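You operate a simulated robot arm through the tools that you are given. There is no shell and no other tool.

The job below is to be done with a simulated robot arm. You get a single attempt, and the scene is never put back.

TASK
Put the post's bush and the blue pin in the upper blue drawer.
Fine: draw the bush off the steel post and the pin out of its socket; shut the drawer. Where these are worked on the way, their far stop is far enough and under half their travel is too little: upper blue drawer.
Where things are to end (x, y in the base frame): brass bush within 60 mm of [830, 530]; blue locating pin within 60 mm of [690, 530].

It is judged by the outcome, as a careful person would: the job done as asked, and still so three seconds after it is handed in. It fails if anything else is knocked over, pushed out of place, dropped, spilled or broken.

THE ROBOT
A 7-joint arm with a three-finger gripper, fixed in place. Base frame: the origin is on the floor under the middle of its stand, x ahead of it, y to its left, z up; the work surface is at about z = 850. Lengths are in mm, angles in rad, forces in N, time in s.
It reaches about 1342 mm from its shoulder. Its first joint turns from -2.897 to 2.897 rad. Payload 2.69 kg.
The tool frame sits at the grasp point between the pads (the TCP): z along the fingers, y along the line on which they close. The tips reach 30 mm beyond it. The gripper opens to 128 mm; its body begins 117 mm behind the TCP.
Orientation is that of the tool frame in the base frame, as a unit quaternion [x, y, z, w]. With the fingers straight down and closing along the base's y, the tool's x points along the base's -x, its y along +y and its z along -z.

THE INTERFACE
- The arm moves only by the tool play_rows. Its arguments are lists of equal length, an entry for each row: "slide": the shift along the tool's x, y, z in units of 40 mm (1.0 is 40 mm), a list of three; "dr": the turn, a rotation vector about the tool's x, y, z in units of 5 degrees (1.0 is 5 degrees), a list of three; "fingers": the opening, from 0 (shut) to 1 (fully open). In form: {"slide": [[x, y, z], ...], "dr": [[wx, wy, wz], ...], "fingers": [fingers, ...]}. A call has 1 to 20 rows; each row shifts and turns the commanded pose from where the row before left it, along the tool's axes as they then stand. A call with a number of a shift or a turn outside -1 to 1 is refused whole. Rows are played at 5 a second. More than 50 mm and 0.15 rad between two rows, or a gripper value outside its range, and nothing of the call is played. A pose out of reach is approached as far as the arm can. The call stops where the force on the tool passes 40 N (or 10 N more than at its start, if that is more) or the arm is blocked; 0.2 s more then pass. The fingers move at their own pace (about 127 mm/s each) and stop on an object; they squeeze with about 21 N. The grip force told is the motor's: it shows also when the fingers shut on nothing. Time passes only in rows, and 0.2 s behind the last, so rows that do not move let the fingers close. The reply holds the time, the measured pose of the TCP, the force on the tool along the base axes, the opening and the grip force, in the units named above and with some noise, with the torque about the TCP (base axes, N m) and any sound that the robot's microphone picked up, and new pictures: "show" is both (left out), scene, wrist or none.
- Cameras (640 x 400 px; columns grow to the right, rows downward): "scene" is fixed at [400.5, -499.2, 1438.6]; the picture's right is [1.00, -0.01, 0.00], its down [-0.00, -0.53, -0.85] and it looks along [0.01, 0.85, -0.53] (base axes); focal length 309 px, centre (320, 200). "wrist" rides on the gripper at [58, 54, -131] in the tool frame; the picture's right is [-0.68, 0.74, 0.00], its down [-0.62, -0.57, -0.55] and it looks along [-0.40, -0.37, 0.84] (tool axes); focal length 234 px, centre (320, 200).
- raise_lower(by): moves the trunk up (or, below 0, down) by that many mm; the arm rides with it, the base frame stays. It gives what a move gives, with no picture.
- measure_at(camera, pixels): for up to 12 pixels [column, row] of the newest picture of that camera ("zoom" is the newest enlarged one), the place [x, y, z] in the base frame of the surface seen there, good to about 2 mm. It takes no simulated time.
- close_up(camera, box): a new picture of the part [left, top, right, bottom] of that camera's present view, enlarged. It takes no simulated time.
- hand_in(): hands the job in; it is judged then, once.

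Open the gripper and draw the arm clear of the work before you hand the job in, unless the task says otherwise.

The tools are called after "Emit:" as name(argument=value, ...) on one line, values as JSON. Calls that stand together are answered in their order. play_rows: Moves the arm, as the interface text tells. Its arguments: {"type":"object","properties":{"slide":{"type":"array"},"dr":{"type":"array"},"fingers":{"type":"array"},"show":{"type":"string","enum":["both","scene","wrist","none"]}},"required":["slide","dr","fingers"]} The other tools are called the same way: raise_lower (by) moves the trunk up or down; measure_at (camera, pixels) gives the place of the surface under pixels of a picture; close_up (camera, box) takes an enlarged picture of a part of a camera's view; hand_in () hands the job in.

At the start:

```text
time_s: 0.0
ee_pos: [629.6, 424.8, 1112.5]
tool_rot: [-0.001, 1.0, -0.001, 0.0]
ft_force: [0.2, 0.5, -0.2]
torque: [0.0, 0.01, -0.01]
opening: 128.0
grasp_force: 0.1
trunk travel left (down, up): [-150.0, 200.0]
```

scene: 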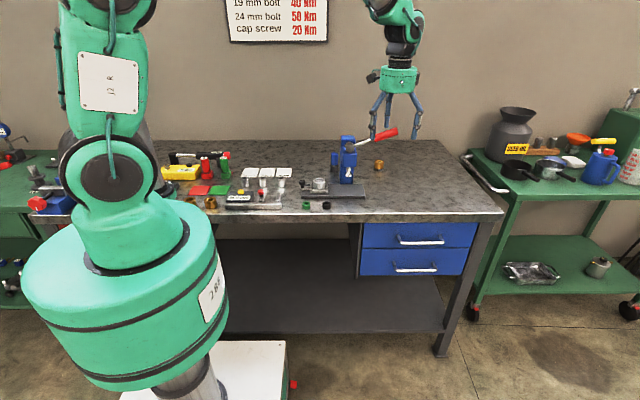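
wrist: 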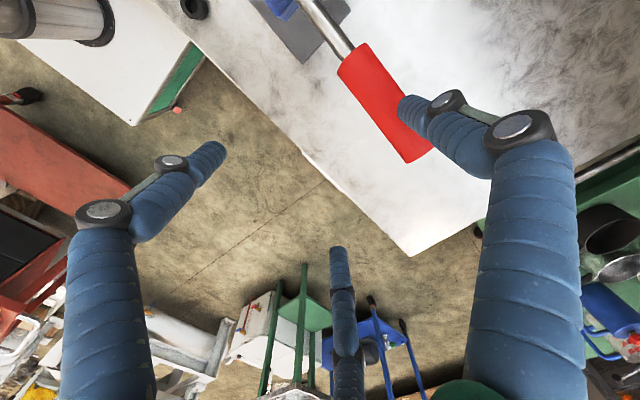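

The scene shows the bench with small parts around (160-390, 150-210) and the blue drawers at (415, 235) and (415, 265). I take enlarged views to identify the bush, post, pin and socket.

Emit:
close_up(camera="scene", box=[150, 140, 280, 220])

Emit:
close_up(camera="scene", box=[270, 120, 400, 220])

Emit:
close_up(camera="scene", box=[340, 200, 500, 300])

```text
4.92 times, centred on (215, 180) of scene
```

zoom: 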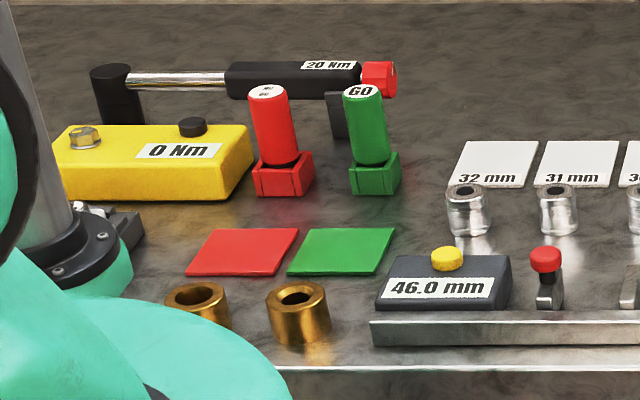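

```text
4.00 times, centred on (335, 170) of scene
```

zoom: 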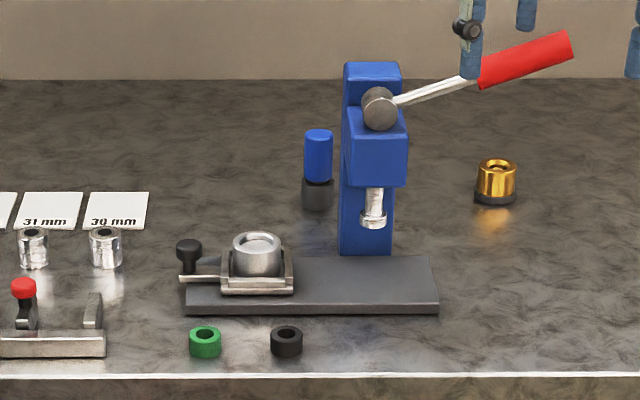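

```text
4.00 times, centred on (420, 250) of scene
```

zoom: 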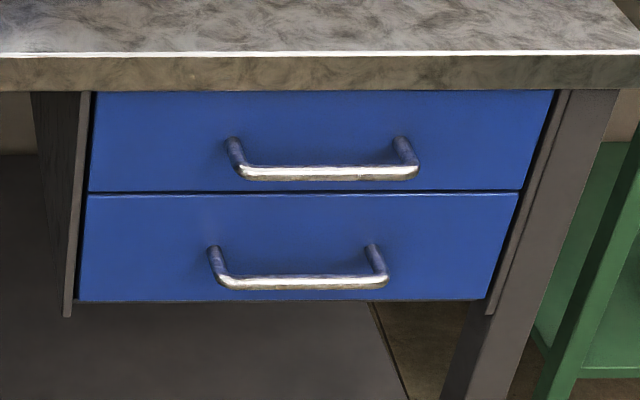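

Bush on its post is at zoom (495,180) of the second view = scene (379,165); blue pin in a dark socket at scene (334,160). I measure these, the drawer handle and neighbours.

Emit:
measure_at(camera="scene", pixels=[[379, 161], [379, 168], [379, 170], [334, 153], [334, 160], [334, 168], [346, 140], [350, 175], [388, 133], [352, 155], [364, 190], [302, 185]])

Emit:
measure_at(camera="zoom", pixels=[[240, 172], [320, 173], [410, 173], [235, 145], [400, 142], [100, 100], [548, 100], [95, 185], [518, 185], [320, 130], [320, 55], [320, 85]])

```text
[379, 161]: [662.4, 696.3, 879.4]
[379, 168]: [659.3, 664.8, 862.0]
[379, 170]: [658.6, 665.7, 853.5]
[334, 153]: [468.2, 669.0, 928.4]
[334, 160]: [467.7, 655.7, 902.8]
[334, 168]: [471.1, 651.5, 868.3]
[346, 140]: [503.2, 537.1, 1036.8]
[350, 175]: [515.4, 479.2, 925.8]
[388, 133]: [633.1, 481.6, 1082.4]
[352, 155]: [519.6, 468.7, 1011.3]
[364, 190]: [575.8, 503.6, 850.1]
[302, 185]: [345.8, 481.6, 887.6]
```

```text
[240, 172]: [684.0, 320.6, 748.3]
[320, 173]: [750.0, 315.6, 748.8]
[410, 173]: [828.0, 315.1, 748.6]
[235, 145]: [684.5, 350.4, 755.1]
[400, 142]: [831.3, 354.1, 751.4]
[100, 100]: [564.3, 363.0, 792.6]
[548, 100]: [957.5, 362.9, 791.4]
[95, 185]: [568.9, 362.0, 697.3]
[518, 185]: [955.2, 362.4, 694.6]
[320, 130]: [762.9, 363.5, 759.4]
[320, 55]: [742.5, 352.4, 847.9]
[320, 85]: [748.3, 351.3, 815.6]
```

Drawer front is at y≈363, handle bar at y≈315, z≈750, x 684–831; the bush is around (660,680) and the pin around (468,660). The red press lever is close to the gripper, so I look closely there and at the parts before moving.

Emit:
close_up(camera="scene", box=[340, 60, 440, 150])

Emit:
close_up(camera="scene", box=[360, 145, 400, 180])

Emit:
close_up(camera="scene", box=[316, 140, 356, 180])

Emit:
close_up(camera="wrist", box=[160, 0, 640, 300])

```text
4.44 times, centred on (390, 105) of scene
```

zoom: 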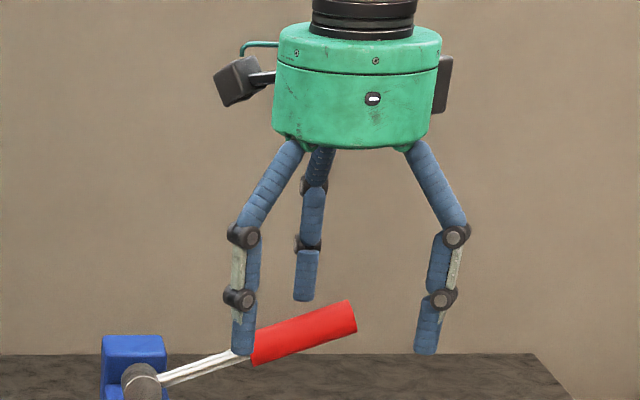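

```text
11.43 times, centred on (380, 162) of scene
```

zoom: 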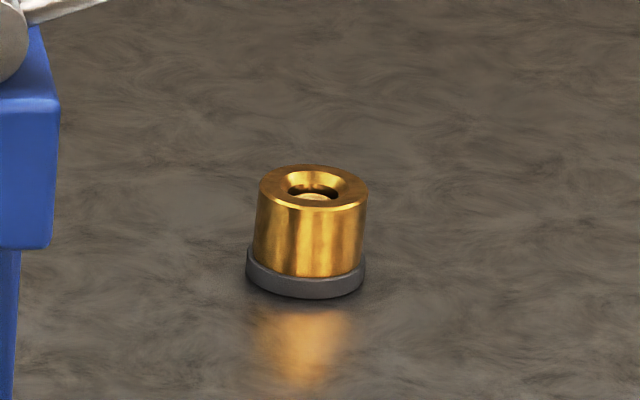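

```text
10.00 times, centred on (336, 160) of scene
```

zoom: 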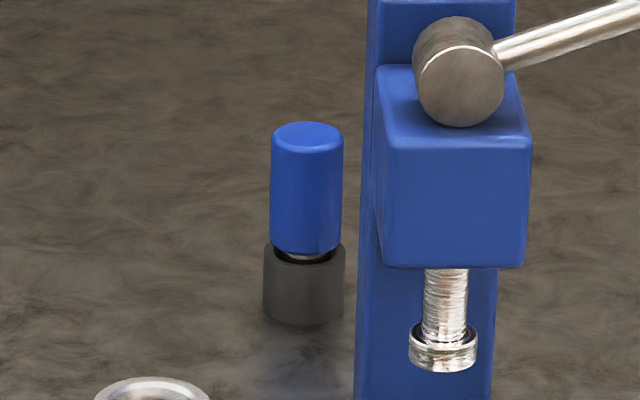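

```text
1.33 times, centred on (400, 150) of wrist
```

zoom: 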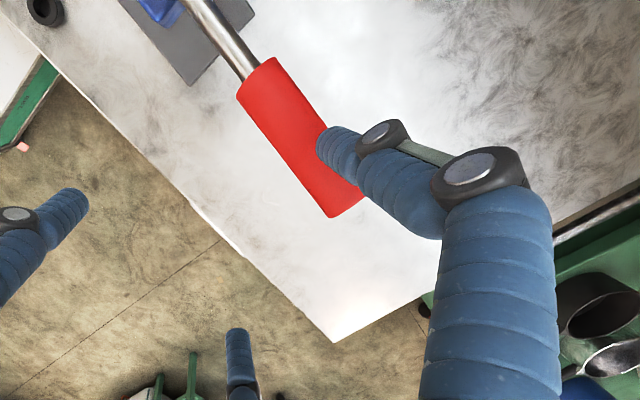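

The red lever end (633,481,1082) sits right under the rear finger, so I first lift straight up 80 mm to clear it, then look.

Emit:
play_rows(slide=[[0, 0, -0.5], [0, 0, -1], [0, 0, -0.5], [0, 0, 0]], dr=[[0, 0, 0], [0, 0, 0], [0, 0, 0], [0, 0, 0]], fingers=[1, 1, 1, 1], show="both")

```text
time_s: 1.0
ee_pos: [627.8, 424.0, 1191.8]
tool_rot: [0.0, 1.0, 0.0, -0.001]
ft_force: [-0.5, -0.5, -0.2]
torque: [0.01, 0.0, -0.04]
opening: 127.8
grasp_force: 0.1
trunk travel left (down, up): [-150.0, 200.0]
```

scene: 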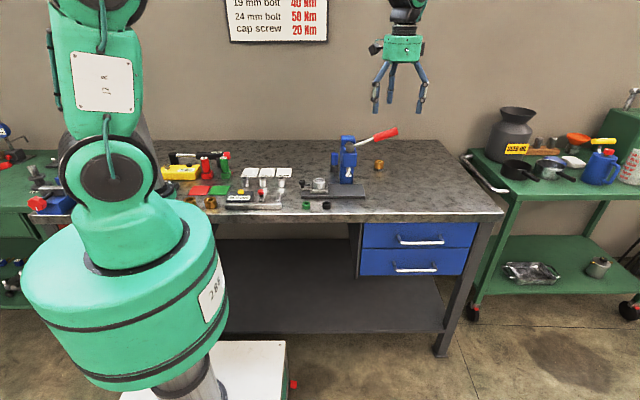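
wrist: 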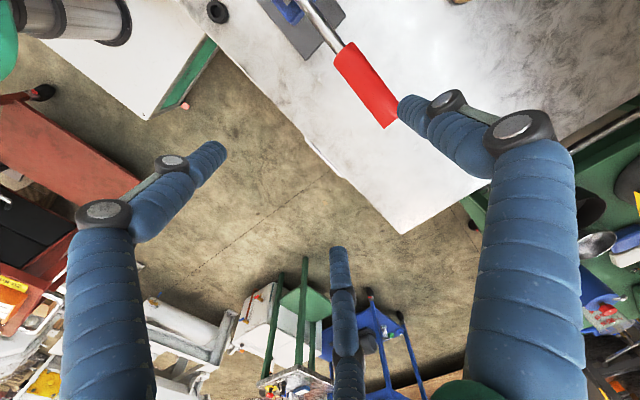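

The lever is clear now. I move out in front of the drawer (toward x≈757, y≈230), tilting the tool 25° so the fingers point down and toward the drawer, and narrowing the fingers.

Emit:
play_rows(slide=[[-0.54, -0.81, 0], [-0.54, -0.81, 0], [-0.54, -0.81, 0], [-0.54, -0.81, 0], [-0.54, -0.81, 0], [-0.54, -0.81, 0], [0, 0, 0], [0, 0, 0], [0, 0, 0], [0, 0, 0], [0, 0, 0], [0, 0, 0]], dr=[[0, 0, 0], [0, 0, 0], [0, 0, 0], [0, 0, 0], [0, 0, 0], [0, 0, 0], [-1, 0, 0], [-1, 0, 0], [-1, 0, 0], [-1, 0, 0], [-1, 0, 0], [0, 0, 0]], fingers=[1, 1, 1, 1, 1, 1, 0.8, 0.6, 0.5, 0.45, 0.45, 0.45], show="both")

```text
time_s: 3.6
ee_pos: [758.1, 231.3, 1191.6]
tool_rot: [0.0, 0.976, 0.217, 0.0]
ft_force: [-0.1, 1.3, 0.0]
torque: [0.03, 0.0, -0.01]
opening: 57.8
grasp_force: 0.0
trunk travel left (down, up): [-150.0, 200.0]
```

scene: 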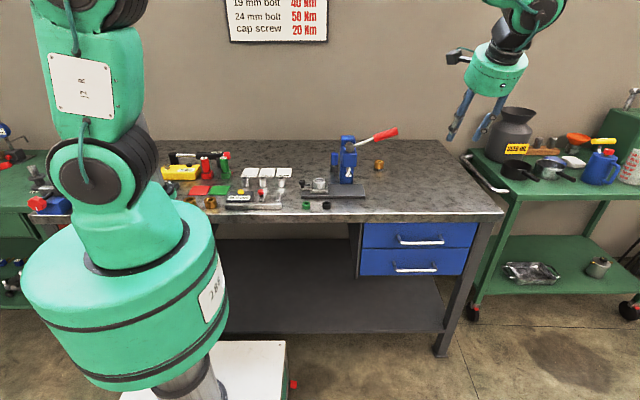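
wrist: 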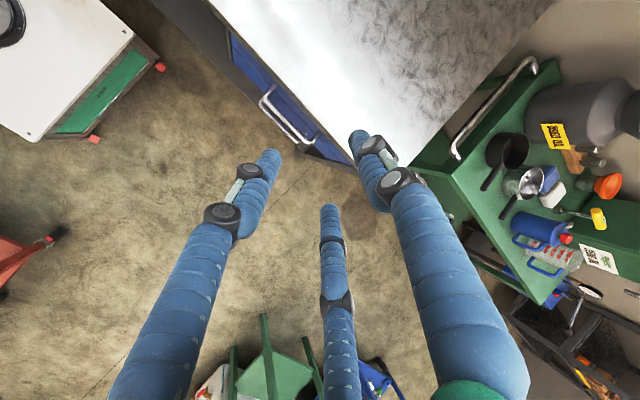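

The tool is tilted 25° with opening 58 mm, and the handle is visible at wrist (285,115). I tilt to 40° and descend to a standoff about 80 mm from the bar of the upper handle.

Emit:
play_rows(slide=[[0, 0, 0], [0, 0, 0], [0, 0, 0], [0, -0.565, 0.75], [0, -0.565, 0.75], [0, -0.565, 0.75], [0, -0.565, 0.75], [0, -0.565, 0.75], [0, -0.565, 0.75], [0, -0.565, 0.75], [0, -0.565, 0.75], [0, -0.565, 0.75], [0, -0.565, 0.75], [0, 0, 0]], dr=[[-1, 0, 0], [-1, 0, 0], [-1, 0, 0], [0, 0, 0], [0, 0, 0], [0, 0, 0], [0, 0, 0], [0, 0, 0], [0, 0, 0], [0, 0, 0], [0, 0, 0], [0, 0, 0], [0, 0, 0], [0, 0, 0]], fingers=[0.45, 0.45, 0.45, 0.45, 0.45, 0.45, 0.45, 0.45, 0.45, 0.45, 0.45, 0.45, 0.45, 0.45], show="both")

```text
time_s: 6.6
ee_pos: [757.9, 251.6, 816.1]
tool_rot: [0.0, 0.94, 0.341, -0.001]
ft_force: [-0.4, -0.6, 0.2]
torque: [0.05, 0.01, 0.01]
opening: 57.7
grasp_force: 0.0
trunk travel left (down, up): [-150.0, 200.0]
```

scene: 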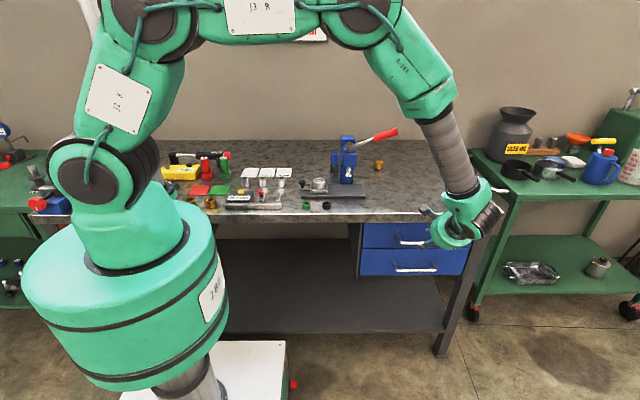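
wrist: 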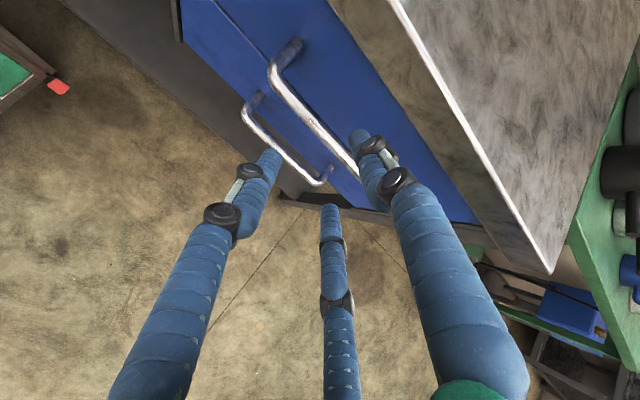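

The bar of the upper handle runs through wrist (300,105)–(345,165) and the tool axis aims about there. I measure the bar precisely before closing in.

Emit:
measure_at(camera="wrist", pixels=[[300, 107], [311, 122], [322, 135], [330, 145], [340, 158], [283, 80], [290, 50], [420, 180], [430, 50], [460, 120]])

Emit:
close_up(camera="wrist", box=[220, 20, 460, 220])

```text
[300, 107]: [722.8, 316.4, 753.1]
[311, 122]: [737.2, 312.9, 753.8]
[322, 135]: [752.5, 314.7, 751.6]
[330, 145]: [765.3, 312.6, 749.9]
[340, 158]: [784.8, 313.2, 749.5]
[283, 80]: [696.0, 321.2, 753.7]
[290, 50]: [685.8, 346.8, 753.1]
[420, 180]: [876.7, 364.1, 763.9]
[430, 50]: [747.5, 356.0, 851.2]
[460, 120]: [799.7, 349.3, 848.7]
```

```text
2.00 times, centred on (340, 120) of wrist
```

zoom: 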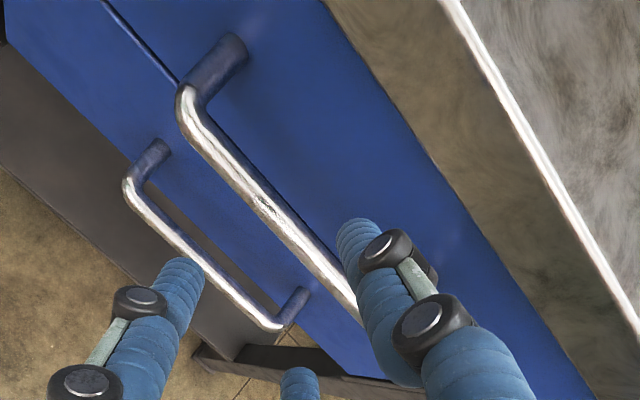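

Bar surface is at y≈313–315, z≈750 (center about (317,747)), which lies almost exactly on the tool axis. I advance 82 mm along the tool axis to straddle the bar.

Emit:
play_rows(slide=[[0, 0, 0.5], [0, 0, 0.5], [0, 0, 0.4], [0, 0, 0.35], [0, 0, 0.3], [0, 0, 0]], dr=[[0, 0, 0], [0, 0, 0], [0, 0, 0], [0, 0, 0], [0, 0, 0], [0, 0, 0]], fingers=[0.45, 0.45, 0.45, 0.45, 0.45, 0.45], show="both")

```text
time_s: 8.0
ee_pos: [758.9, 302.8, 753.3]
tool_rot: [0.0, 0.94, 0.341, 0.0]
ft_force: [0.4, 0.4, 0.3]
torque: [0.01, 0.01, 0.02]
opening: 57.5
grasp_force: 0.1
trunk travel left (down, up): [-150.0, 200.0]
```

scene: 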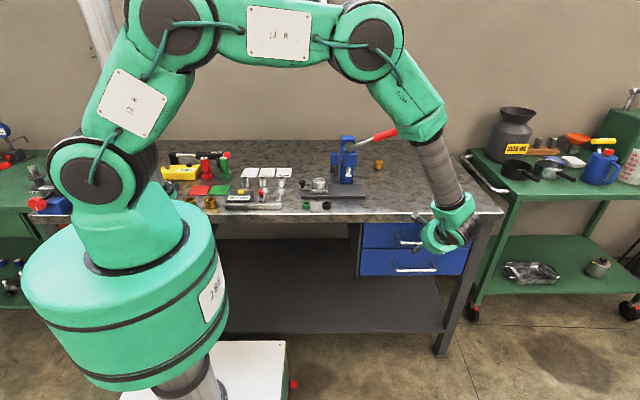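
wrist: 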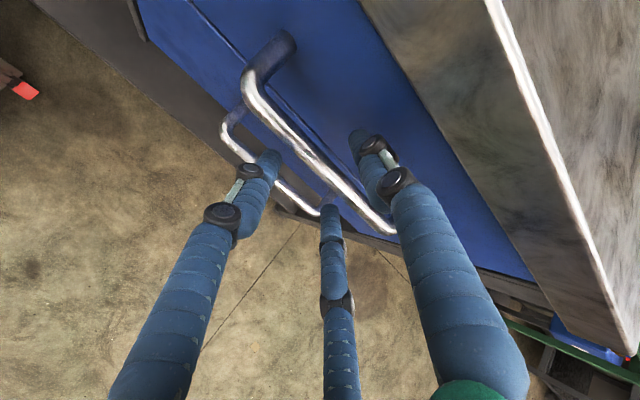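

The bar now passes between the single finger (365,150) and the two others (265,165; 330,215). I close the fingers on it.

Emit:
play_rows(slide=[[0, 0, 0], [0, 0, 0], [0, 0, 0], [0, 0, 0], [0, 0, 0]], dr=[[0, 0, 0], [0, 0, 0], [0, 0, 0], [0, 0, 0], [0, 0, 0]], fingers=[0.3, 0.15, 0, 0, 0], show="wrist")

```text
time_s: 9.2
ee_pos: [759.6, 302.6, 755.0]
tool_rot: [-0.001, 0.939, 0.343, 0.0]
ft_force: [-0.2, 1.3, 15.8]
torque: [0.25, 0.12, 0.04]
opening: 22.5
grasp_force: 44.4
trunk travel left (down, up): [-150.0, 200.0]
```

wrist: 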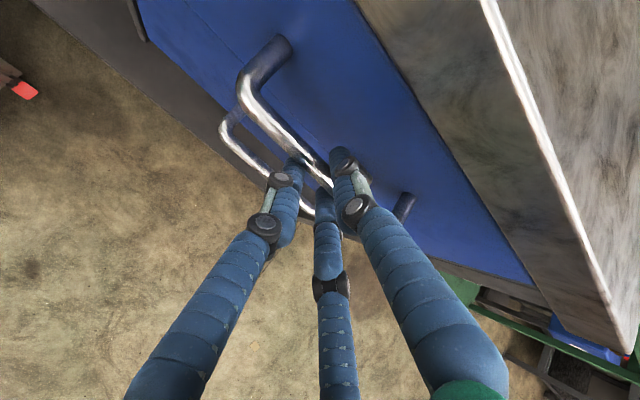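

The bar is gripped (opening 22.5 mm, grip 44 N) with a slight vertical strain. I ease up 2 mm and begin pulling the drawer slowly along −y.

Emit:
play_rows(slide=[[0, 0.03, -0.04], [0, -0.19, -0.16], [0, -0.19, -0.16], [0, -0.38, -0.32], [0, -0.38, -0.32], [0, 0, 0]], dr=[[0, 0, 0], [0, 0, 0], [0, 0, 0], [0, 0, 0], [0, 0, 0], [0, 0, 0]], fingers=[0, 0, 0, 0, 0, 0], show="both")

```text
time_s: 10.6
ee_pos: [758.5, 243.2, 755.5]
tool_rot: [0.0, 0.94, 0.341, -0.002]
ft_force: [6.1, 0.9, -24.4]
torque: [-0.36, -0.87, -0.5]
opening: 22.1
grasp_force: 45.0
trunk travel left (down, up): [-150.0, 200.0]
```

scene: 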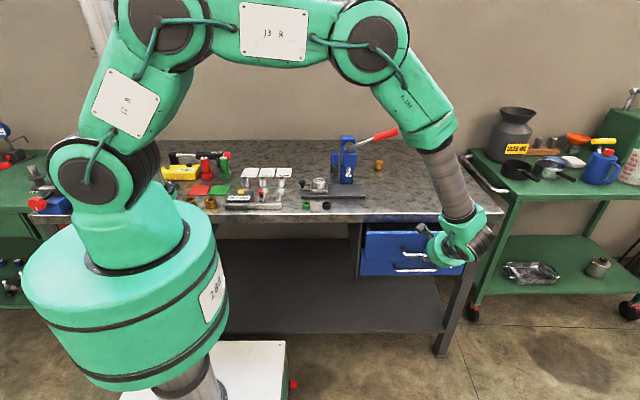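
wrist: 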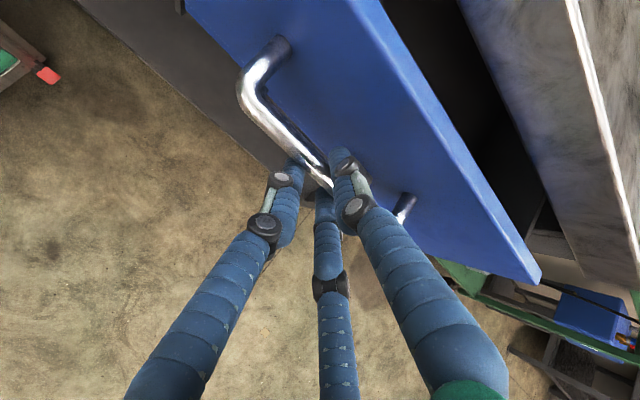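

The drawer is sliding (about 60 mm out) with the tool pulling slightly upward (−24 N in z). I lower 3 mm and continue the pull by 160 mm.

Emit:
play_rows(slide=[[0, -0.048, 0.057], [0, -0.38, -0.32], [0, -0.38, -0.32], [0, -0.38, -0.32], [0, -0.38, -0.32], [0, -0.38, -0.32], [0, -0.38, -0.32], [0, -0.38, -0.32], [0, -0.38, -0.32], [0, 0, 0]], dr=[[0, 0, 0], [0, 0, 0], [0, 0, 0], [0, 0, 0], [0, 0, 0], [0, 0, 0], [0, 0, 0], [0, 0, 0], [0, 0, 0], [0, 0, 0]], fingers=[0, 0, 0, 0, 0, 0, 0, 0, 0, 0], show="both")

```text
time_s: 12.8
ee_pos: [758.3, 85.9, 753.0]
tool_rot: [0.0, 0.94, 0.342, 0.001]
ft_force: [-7.1, 1.0, 25.9]
torque: [0.36, -0.01, -0.18]
opening: 22.4
grasp_force: 45.5
trunk travel left (down, up): [-150.0, 200.0]
```

scene: 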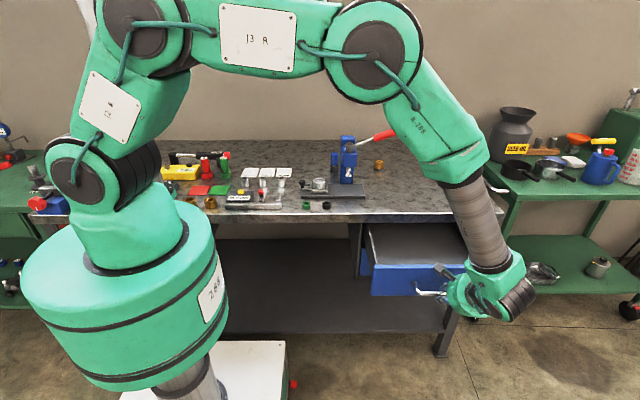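
wrist: 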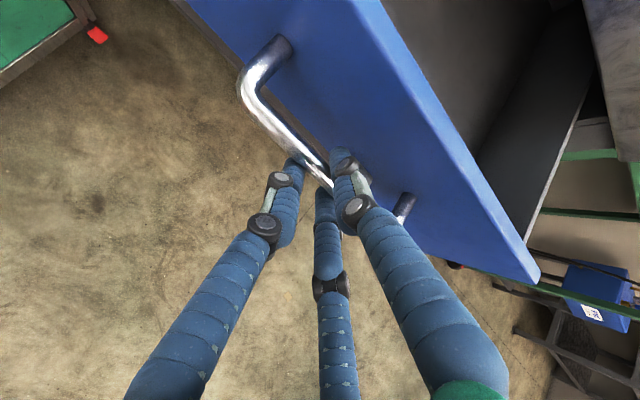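

The drawer is out about 217 mm and still sliding freely. I raise 1.5 mm to relieve the vertical strain and keep pulling until the far stop is felt.

Emit:
play_rows(slide=[[0, 0.024, -0.029], [0, -0.38, -0.32], [0, -0.38, -0.32], [0, -0.38, -0.32], [0, -0.38, -0.32], [0, -0.38, -0.32], [0, -0.38, -0.32], [0, 0, 0]], dr=[[0, 0, 0], [0, 0, 0], [0, 0, 0], [0, 0, 0], [0, 0, 0], [0, 0, 0], [0, 0, 0], [0, 0, 0]], fingers=[0, 0, 0, 0, 0, 0, 0, 0], show="both")

```text
time_s: 14.6
ee_pos: [758.1, -34.0, 754.6]
tool_rot: [0.0, 0.94, 0.342, -0.002]
ft_force: [10.8, 1.4, -28.0]
torque: [-0.32, -1.01, -0.66]
opening: 22.2
grasp_force: 44.7
trunk travel left (down, up): [-150.0, 200.0]
```

scene: 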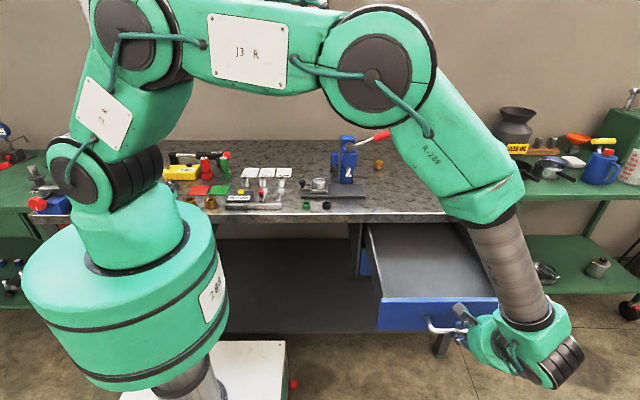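
wrist: 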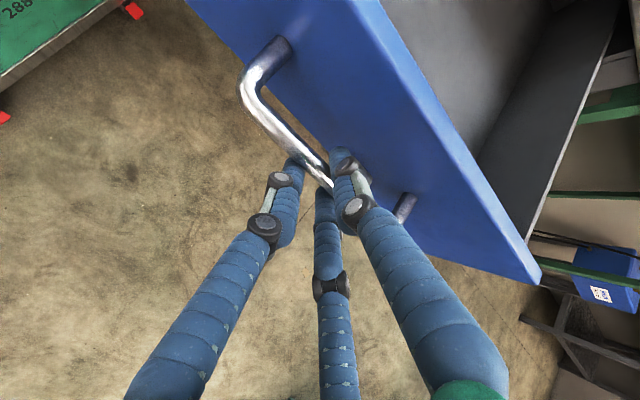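

Now 337 mm out, still no stop felt in y. I lower 1.5 mm to ease the −28 N and keep pulling gently in smaller steps.

Emit:
play_rows(slide=[[0, -0.024, 0.029], [0, -0.19, -0.16], [0, -0.19, -0.16], [0, -0.19, -0.16], [0, -0.19, -0.16], [0, -0.19, -0.16], [0, -0.19, -0.16], [0, 0, 0]], dr=[[0, 0, 0], [0, 0, 0], [0, 0, 0], [0, 0, 0], [0, 0, 0], [0, 0, 0], [0, 0, 0], [0, 0, 0]], fingers=[0, 0, 0, 0, 0, 0, 0, 0], show="both")

```text
time_s: 16.4
ee_pos: [758.5, -94.0, 755.2]
tool_rot: [0.0, 0.94, 0.342, 0.0]
ft_force: [12.5, -1.6, 1.4]
torque: [-0.02, -0.23, -0.28]
opening: 22.6
grasp_force: 45.4
trunk travel left (down, up): [-150.0, 200.0]
```

scene: 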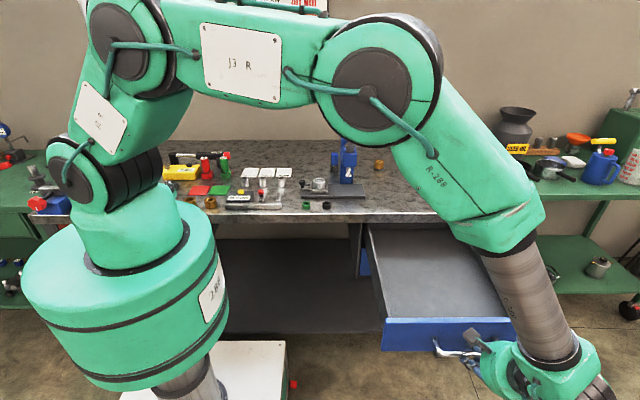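
wrist: 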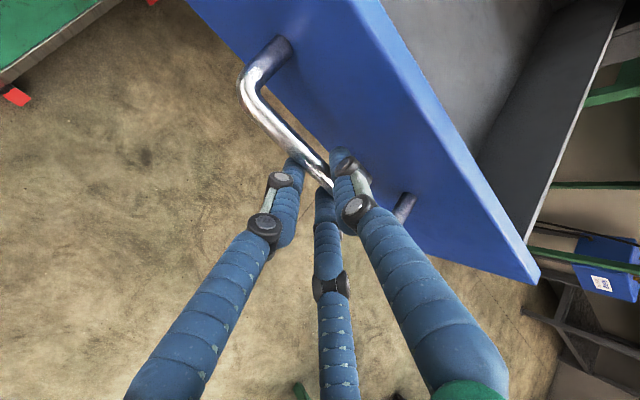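

Drawer is out about 397 mm, well beyond what I need, and stays steady. I release the handle and back off along the tool axis.

Emit:
play_rows(slide=[[0, 0, 0], [0, 0, 0], [0, 0, 0], [0, 0, -0.4], [0, 0, -0.8], [0, 0, -1], [0, 0, -0.8], [0, 0, 0]], dr=[[0, 0, 0], [0, 0, 0], [0, 0, 0], [0, 0, 0], [0, 0, 0], [0, 0, 0], [0, 0, 0], [0, 0, 0]], fingers=[0.25, 0.45, 0.45, 0.45, 0.45, 0.45, 0.45, 0.45], show="both")

```text
time_s: 18.2
ee_pos: [756.8, -172.5, 848.4]
tool_rot: [0.0, 0.94, 0.342, -0.001]
ft_force: [0.8, 0.3, 0.6]
torque: [0.02, -0.01, -0.02]
opening: 57.7
grasp_force: 0.0
trunk travel left (down, up): [-150.0, 200.0]
```

scene: 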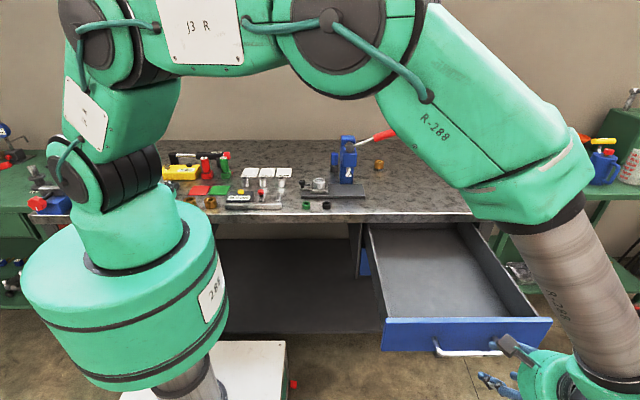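
wrist: 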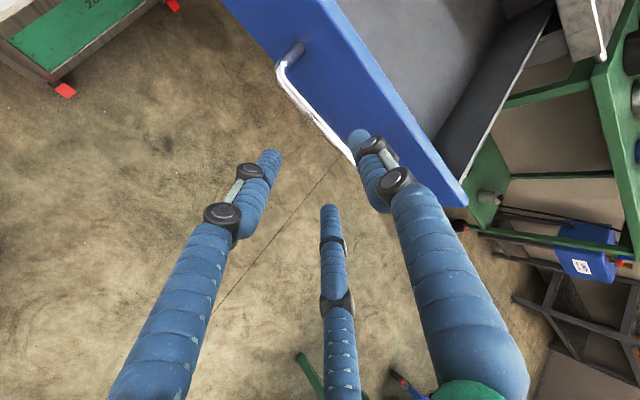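

The drawer is open and empty in the scene view at (440,270). I measure its floor, walls and front.

Emit:
measure_at(camera="scene", pixels=[[440, 240], [440, 270], [440, 300], [400, 260], [480, 280], [460, 321], [390, 321], [546, 319], [385, 290], [510, 290], [367, 232], [440, 335]])

Emit:
close_up(camera="scene", box=[350, 200, 560, 360])

```text
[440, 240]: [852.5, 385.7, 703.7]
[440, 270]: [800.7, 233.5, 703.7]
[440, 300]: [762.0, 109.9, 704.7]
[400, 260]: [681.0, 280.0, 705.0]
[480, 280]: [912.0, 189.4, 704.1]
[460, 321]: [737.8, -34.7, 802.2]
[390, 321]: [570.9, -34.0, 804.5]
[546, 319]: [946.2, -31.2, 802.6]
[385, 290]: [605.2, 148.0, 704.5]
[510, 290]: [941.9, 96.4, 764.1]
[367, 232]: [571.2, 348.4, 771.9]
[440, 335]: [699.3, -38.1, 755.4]
```

```text
2.50 times, centred on (455, 280) of scene
```

zoom: 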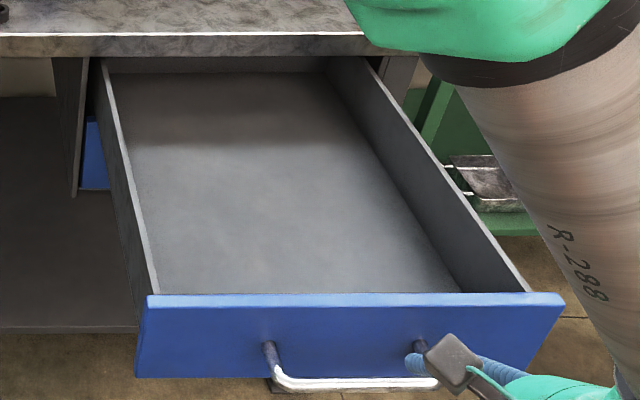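

Drawer floor is z≈704, front at y≈−38, so the drawer is out ≈400 mm; the bush should go at (830,130) and the pin at (690,130). I raise the arm and turn the tool back to vertical.

Emit:
play_rows(slide=[[0, 0.6, -0.71], [0, 0.6, -0.71], [0, 0.6, -0.71], [0, 0.6, -0.71], [0, 0.6, -0.71], [0, 0.6, -0.71], [0, 0.6, -0.71], [0, 0, 0], [0, 0, 0], [0, 0, 0], [0, 0, 0], [0, 0, 0], [0, 0, 0], [0, 0, 0], [0, 0, 0], [0, 0, 0]], dr=[[0, 0, 0], [0, 0, 0], [0, 0, 0], [0, 0, 0], [0, 0, 0], [0, 0, 0], [0, 0, 0], [1, 0, 0], [1, 0, 0], [1, 0, 0], [1, 0, 0], [1, 0, 0], [1, 0, 0], [1, 0, 0], [1, 0, 0], [0, 0, 0]], fingers=[0.45, 0.45, 0.45, 0.45, 0.45, 0.45, 0.45, 0.5, 0.5, 0.5, 0.55, 0.6, 0.6, 0.6, 0.6, 0.6], show="both")

```text
time_s: 21.6
ee_pos: [758.6, -170.9, 1106.1]
tool_rot: [0.0, 1.0, 0.0, 0.0]
ft_force: [-0.9, 1.1, -0.2]
torque: [-0.04, 0.0, 0.0]
opening: 76.9
grasp_force: 0.0
trunk travel left (down, up): [-150.0, 200.0]
```

scene: 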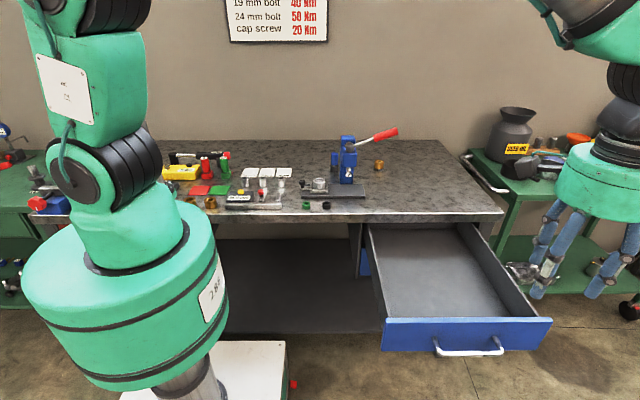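
wrist: 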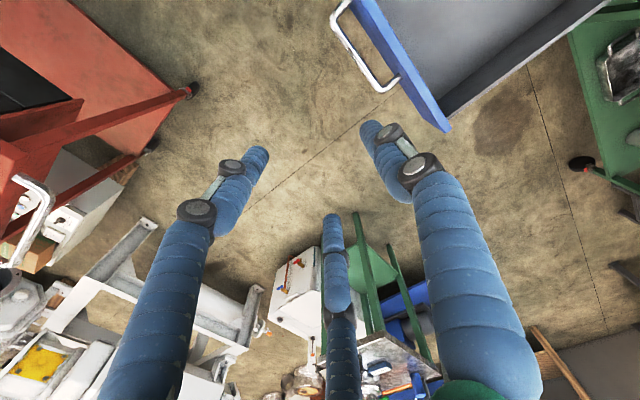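

The tool is vertical again at (758,−171,1106). Before moving over, I zoom on the bush and measure its rim and base for exact center and height.

Emit:
close_up(camera="scene", box=[364, 152, 396, 172])

```text
16.00 times, centred on (380, 162) of scene
```

zoom: 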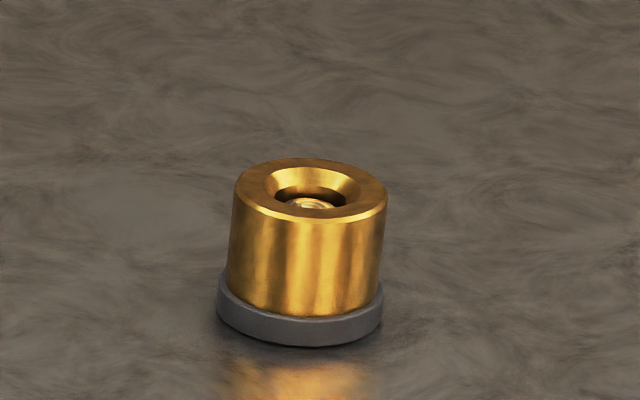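

Emit:
measure_at(camera="zoom", pixels=[[240, 190], [382, 195], [311, 164], [311, 216], [311, 205], [311, 260], [311, 305], [300, 335], [235, 295], [378, 305], [250, 170], [370, 175]])

```text
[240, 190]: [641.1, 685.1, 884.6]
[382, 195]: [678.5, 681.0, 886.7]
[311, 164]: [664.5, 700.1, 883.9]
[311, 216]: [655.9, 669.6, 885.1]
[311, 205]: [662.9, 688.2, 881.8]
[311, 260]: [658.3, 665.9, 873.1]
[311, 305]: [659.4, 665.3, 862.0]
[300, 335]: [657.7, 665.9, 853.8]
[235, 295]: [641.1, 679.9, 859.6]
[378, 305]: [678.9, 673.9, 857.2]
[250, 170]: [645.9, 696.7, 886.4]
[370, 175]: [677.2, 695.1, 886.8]
```

The bush centre is (660,685), top z≈886, seated on a flange topping out at z≈859. I move the gripper up and over the bench toward it, staying well above the lever (z≈1200).

Emit:
play_rows(slide=[[0.12, 1, -0.28], [0.12, 1, -0.28], [0.12, 1, -0.28], [0.12, 1, -0.28], [0.12, 1, -0.28], [0.12, 1, -0.28], [0.12, 1, -0.28], [0.12, 1, -0.28], [0.12, 1, 0], [0.12, 1, 0], [0.12, 1, 0], [0.12, 1, 0], [0.12, 1, 0], [0.12, 1, 0], [0.12, 1, 0], [0.12, 1, 0], [0.12, 1, 0], [0.12, 1, 0], [0.12, 0.8, 0], [0.12, 0.6, 0]], dr=[[0, 0, 0], [0, 0, 0], [0, 0, 0], [0, 0, 0], [0, 0, 0], [0, 0, 0], [0, 0, 0], [0, 0, 0], [0, 0, 0], [0, 0, 0], [0, 0, 0], [0, 0, 0], [0, 0, 0], [0, 0, 0], [0, 0, 0], [0, 0, 0], [0, 0, 0], [0, 0, 0], [0, 0, 0], [0, 0, 0]], fingers=[0.6, 0.6, 0.6, 0.6, 0.6, 0.6, 0.6, 0.6, 0.6, 0.6, 0.6, 0.6, 0.6, 0.6, 0.6, 0.6, 0.6, 0.6, 0.6, 0.6], show="both")

```text
time_s: 25.8
ee_pos: [660.6, 606.0, 1196.9]
tool_rot: [0.0, 1.0, -0.001, 0.0]
ft_force: [-0.4, -0.1, -0.8]
torque: [-0.02, -0.02, 0.02]
opening: 76.8
grasp_force: 0.0
trunk travel left (down, up): [-150.0, 200.0]
```

scene: 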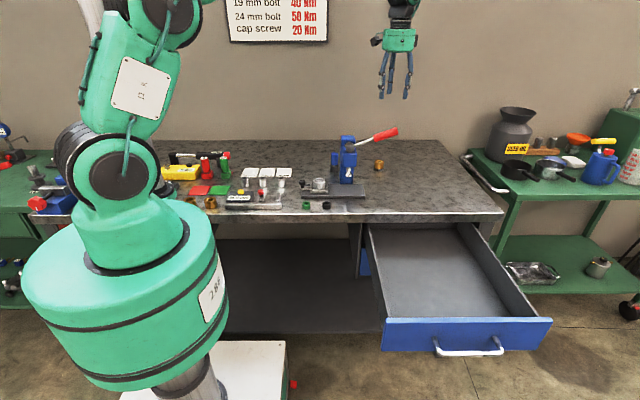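
wrist: 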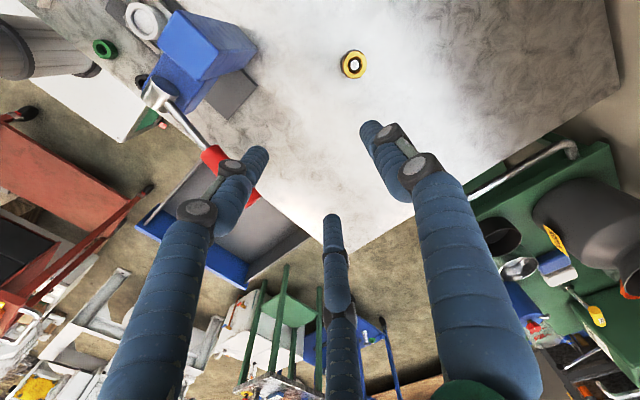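

The bush shows at wrist (353,65). I move 79 mm further in y to be above it and come down to about z=980 for a check.

Emit:
play_rows(slide=[[0, 1, 0], [0, 0.97, 0], [0, 0, 0.9], [0, 0, 0.9], [0, 0, 0.9], [0, 0, 0.9], [0, 0, 0.9], [0, 0, 0.9], [0, 0, 0]], dr=[[0, 0, 0], [0, 0, 0], [0, 0, 0], [0, 0, 0], [0, 0, 0], [0, 0, 0], [0, 0, 0], [0, 0, 0], [0, 0, 0]], fingers=[0.6, 0.6, 0.6, 0.6, 0.6, 0.6, 0.6, 0.6, 0.6], show="both")

```text
time_s: 27.8
ee_pos: [662.9, 687.8, 979.2]
tool_rot: [0.0, 1.0, 0.0, 0.0]
ft_force: [0.0, 0.3, -0.4]
torque: [0.01, 0.02, 0.01]
opening: 76.8
grasp_force: 0.0
trunk travel left (down, up): [-150.0, 200.0]
```

scene: 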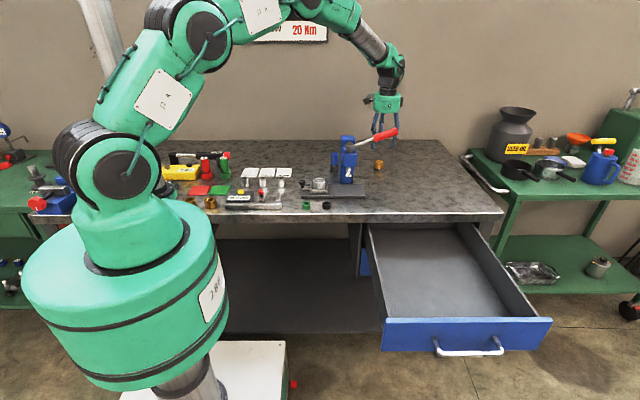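
wrist: 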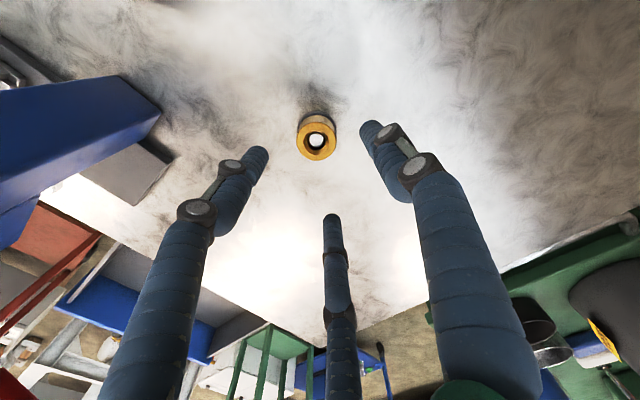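

The bush is right under the tool at wrist (317,138). I zoom on it in the wrist view to measure the rim and refine the centring.

Emit:
close_up(camera="wrist", box=[277, 100, 357, 170])

Emit:
measure_at(camera="wrist", pixels=[[300, 140], [335, 140], [317, 157], [317, 123], [317, 139], [304, 150], [330, 150], [306, 128], [329, 128]])

```text
5.71 times, centred on (317, 135) of wrist
```

zoom: 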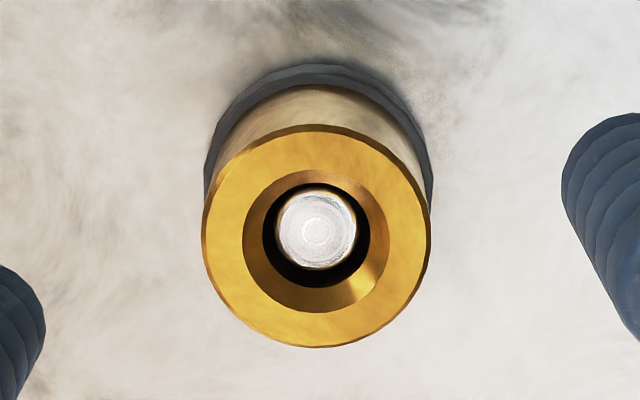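

```text
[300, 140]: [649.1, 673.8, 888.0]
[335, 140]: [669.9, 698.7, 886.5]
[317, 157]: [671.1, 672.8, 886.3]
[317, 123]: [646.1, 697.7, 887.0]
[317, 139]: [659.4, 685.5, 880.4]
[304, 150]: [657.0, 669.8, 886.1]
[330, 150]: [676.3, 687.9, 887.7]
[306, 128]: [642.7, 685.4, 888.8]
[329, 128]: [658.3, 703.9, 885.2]
```

Rim points give a bush centre of (659.5,685.5) and top z≈887; the tool is about 3 mm off in x. I correct that and descend to TCP z≈894 so the tips stop above the flange.

Emit:
play_rows(slide=[[0.075, -0.03, 0], [0, 0, 0.6], [0, 0, 0.6], [0, 0, 0.5], [0, 0, 0.4], [0, 0, 0]], dr=[[0, 0, 0], [0, 0, 0], [0, 0, 0], [0, 0, 0], [0, 0, 0], [0, 0, 0]], fingers=[0.6, 0.6, 0.6, 0.6, 0.6, 0.6], show="both")

```text
time_s: 29.2
ee_pos: [657.8, 684.5, 896.2]
tool_rot: [0.0, 1.0, 0.001, 0.0]
ft_force: [-0.3, 0.1, -0.3]
torque: [-0.03, 0.03, -0.02]
opening: 76.6
grasp_force: 0.0
trunk travel left (down, up): [-150.0, 200.0]
```

scene: 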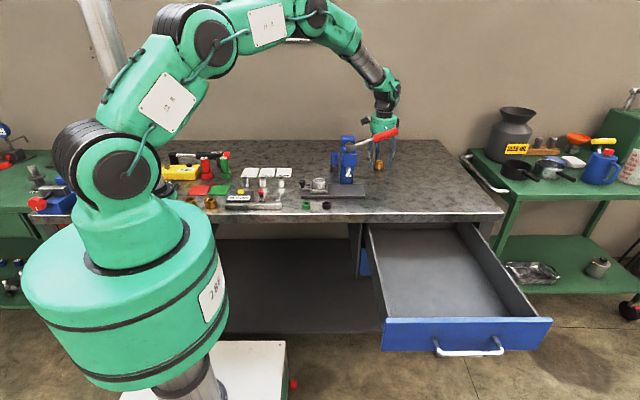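
wrist: 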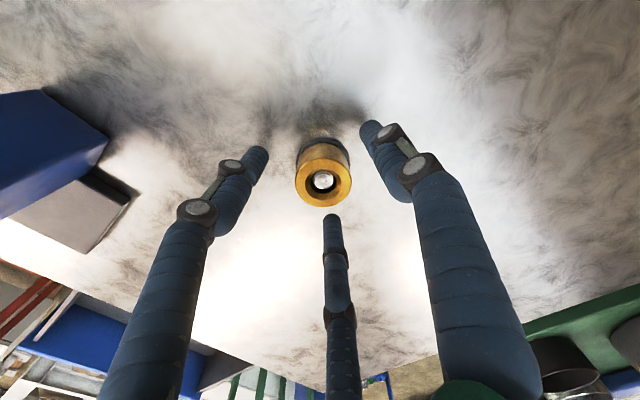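

The tips are around the bush; rim appears centred near wrist (323,181). I zoom to check the centring before closing.

Emit:
close_up(camera="wrist", box=[240, 110, 400, 260])

Emit:
close_up(camera="scene", box=[350, 110, 420, 180])

```text
2.67 times, centred on (320, 185) of wrist
```

zoom: 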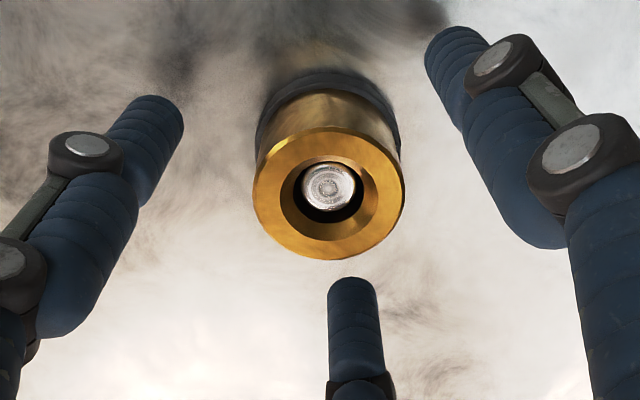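

```text
5.71 times, centred on (385, 145) of scene
```

zoom: 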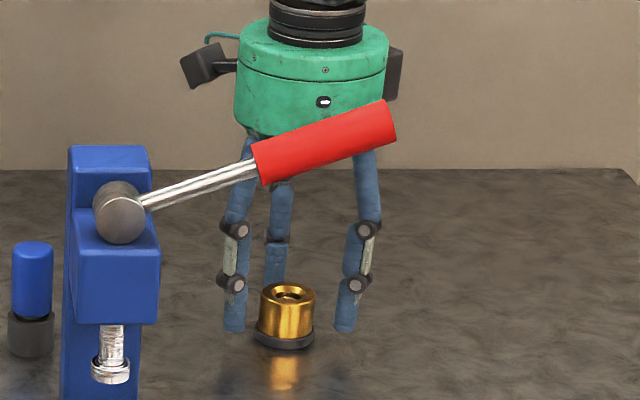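

The rim centre shows the bush about 2–3 mm toward +y of the tool axis. I nudge +2 mm in y, then close the fingers on the bush.

Emit:
play_rows(slide=[[0, 0.055, 0.03], [0, 0, 0], [0, 0, 0], [0, 0, 0], [0, 0, 0], [0, 0, 0]], dr=[[0, 0, 0], [0, 0, 0], [0, 0, 0], [0, 0, 0], [0, 0, 0], [0, 0, 0]], fingers=[0.6, 0.45, 0.3, 0.15, 0, 0], show="both")

```text
time_s: 30.6
ee_pos: [658.0, 686.0, 894.4]
tool_rot: [-0.001, 1.0, -0.001, 0.0]
ft_force: [6.0, -2.7, -1.0]
torque: [-0.11, -0.2, -0.03]
opening: 35.8
grasp_force: 20.8
trunk travel left (down, up): [-150.0, 200.0]
```

scene: 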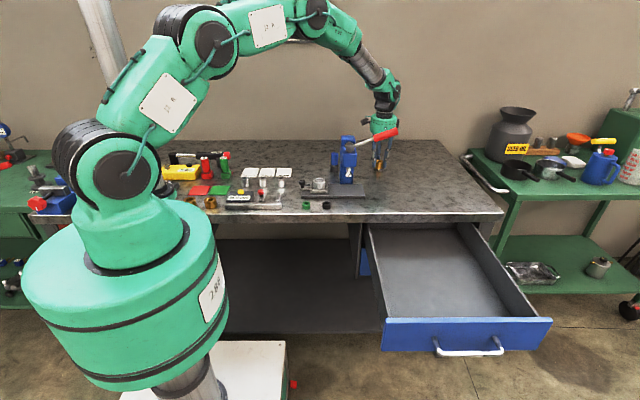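
wrist: 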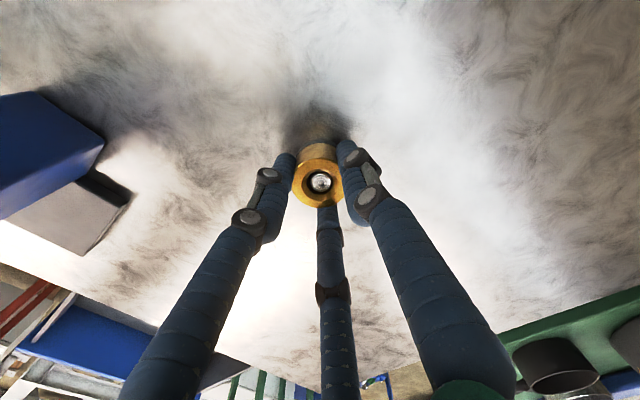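

The bush is gripped (opening 35.8 mm, grip 21 N) with ~6 N of side load in +x. I shift 1 mm to relieve that and lift slowly.

Emit:
play_rows(slide=[[-0.03, -0.01, 0], [0, 0, 0], [0, 0, -0.15], [0, 0, -0.2], [0, 0, -0.25], [0, 0, 0]], dr=[[0, 0, 0], [0, 0, 0], [0, 0, 0], [0, 0, 0], [0, 0, 0], [0, 0, 0]], fingers=[0, 0, 0, 0, 0, 0], show="both")

Emit:
close_up(camera="scene", box=[350, 110, 420, 180])

```text
time_s: 32.0
ee_pos: [661.5, 686.0, 919.9]
tool_rot: [0.0, 1.0, 0.0, 0.0]
ft_force: [0.5, 0.4, -1.0]
torque: [0.0, 0.01, -0.01]
opening: 35.4
grasp_force: 21.2
trunk travel left (down, up): [-150.0, 200.0]
```

scene: 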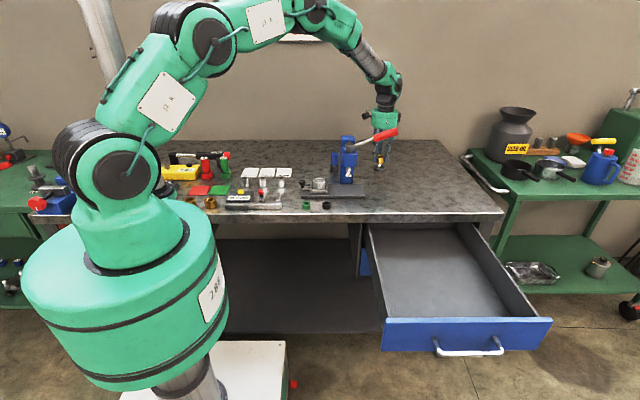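
wrist: 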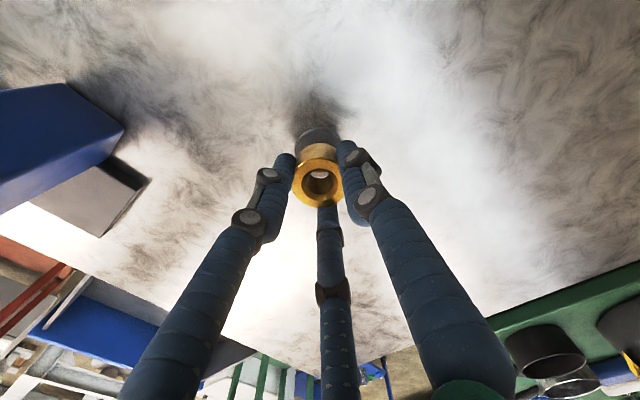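

```text
5.71 times, centred on (385, 145) of scene
```

zoom: 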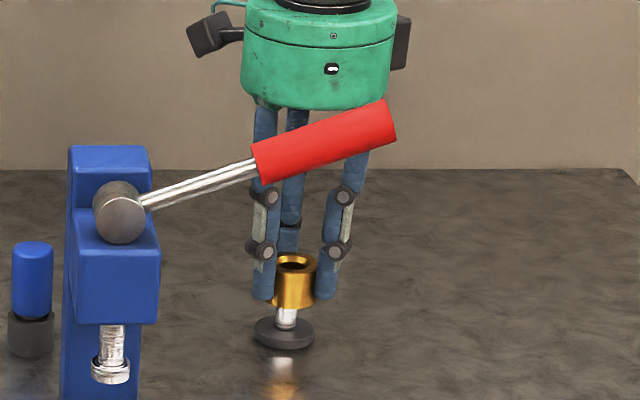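

The bush is coming off the post cleanly. I lift straight up to z≈1180.

Emit:
play_rows(slide=[[0, 0, -0.4], [0, 0, -0.7], [0, 0, -1], [0, 0, -1], [0, 0, -1], [0, 0, -1], [0, 0, -1], [0, 0, -0.5], [0, 0, 0]], dr=[[0, 0, 0], [0, 0, 0], [0, 0, 0], [0, 0, 0], [0, 0, 0], [0, 0, 0], [0, 0, 0], [0, 0, 0], [0, 0, 0]], fingers=[0, 0, 0, 0, 0, 0, 0, 0, 0], show="both")

```text
time_s: 34.0
ee_pos: [657.6, 686.6, 1182.7]
tool_rot: [-0.001, 1.0, 0.0, -0.001]
ft_force: [0.0, 0.6, -1.7]
torque: [-0.04, 0.01, 0.0]
opening: 35.5
grasp_force: 20.8
trunk travel left (down, up): [-150.0, 200.0]
```

scene: 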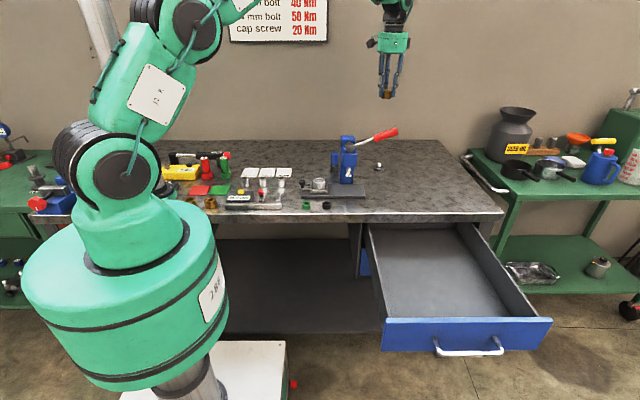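
wrist: 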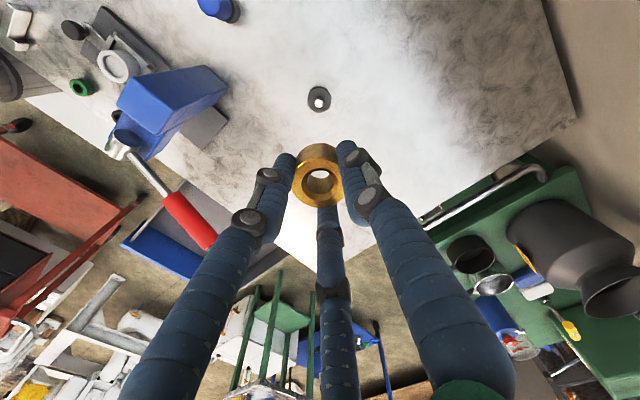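

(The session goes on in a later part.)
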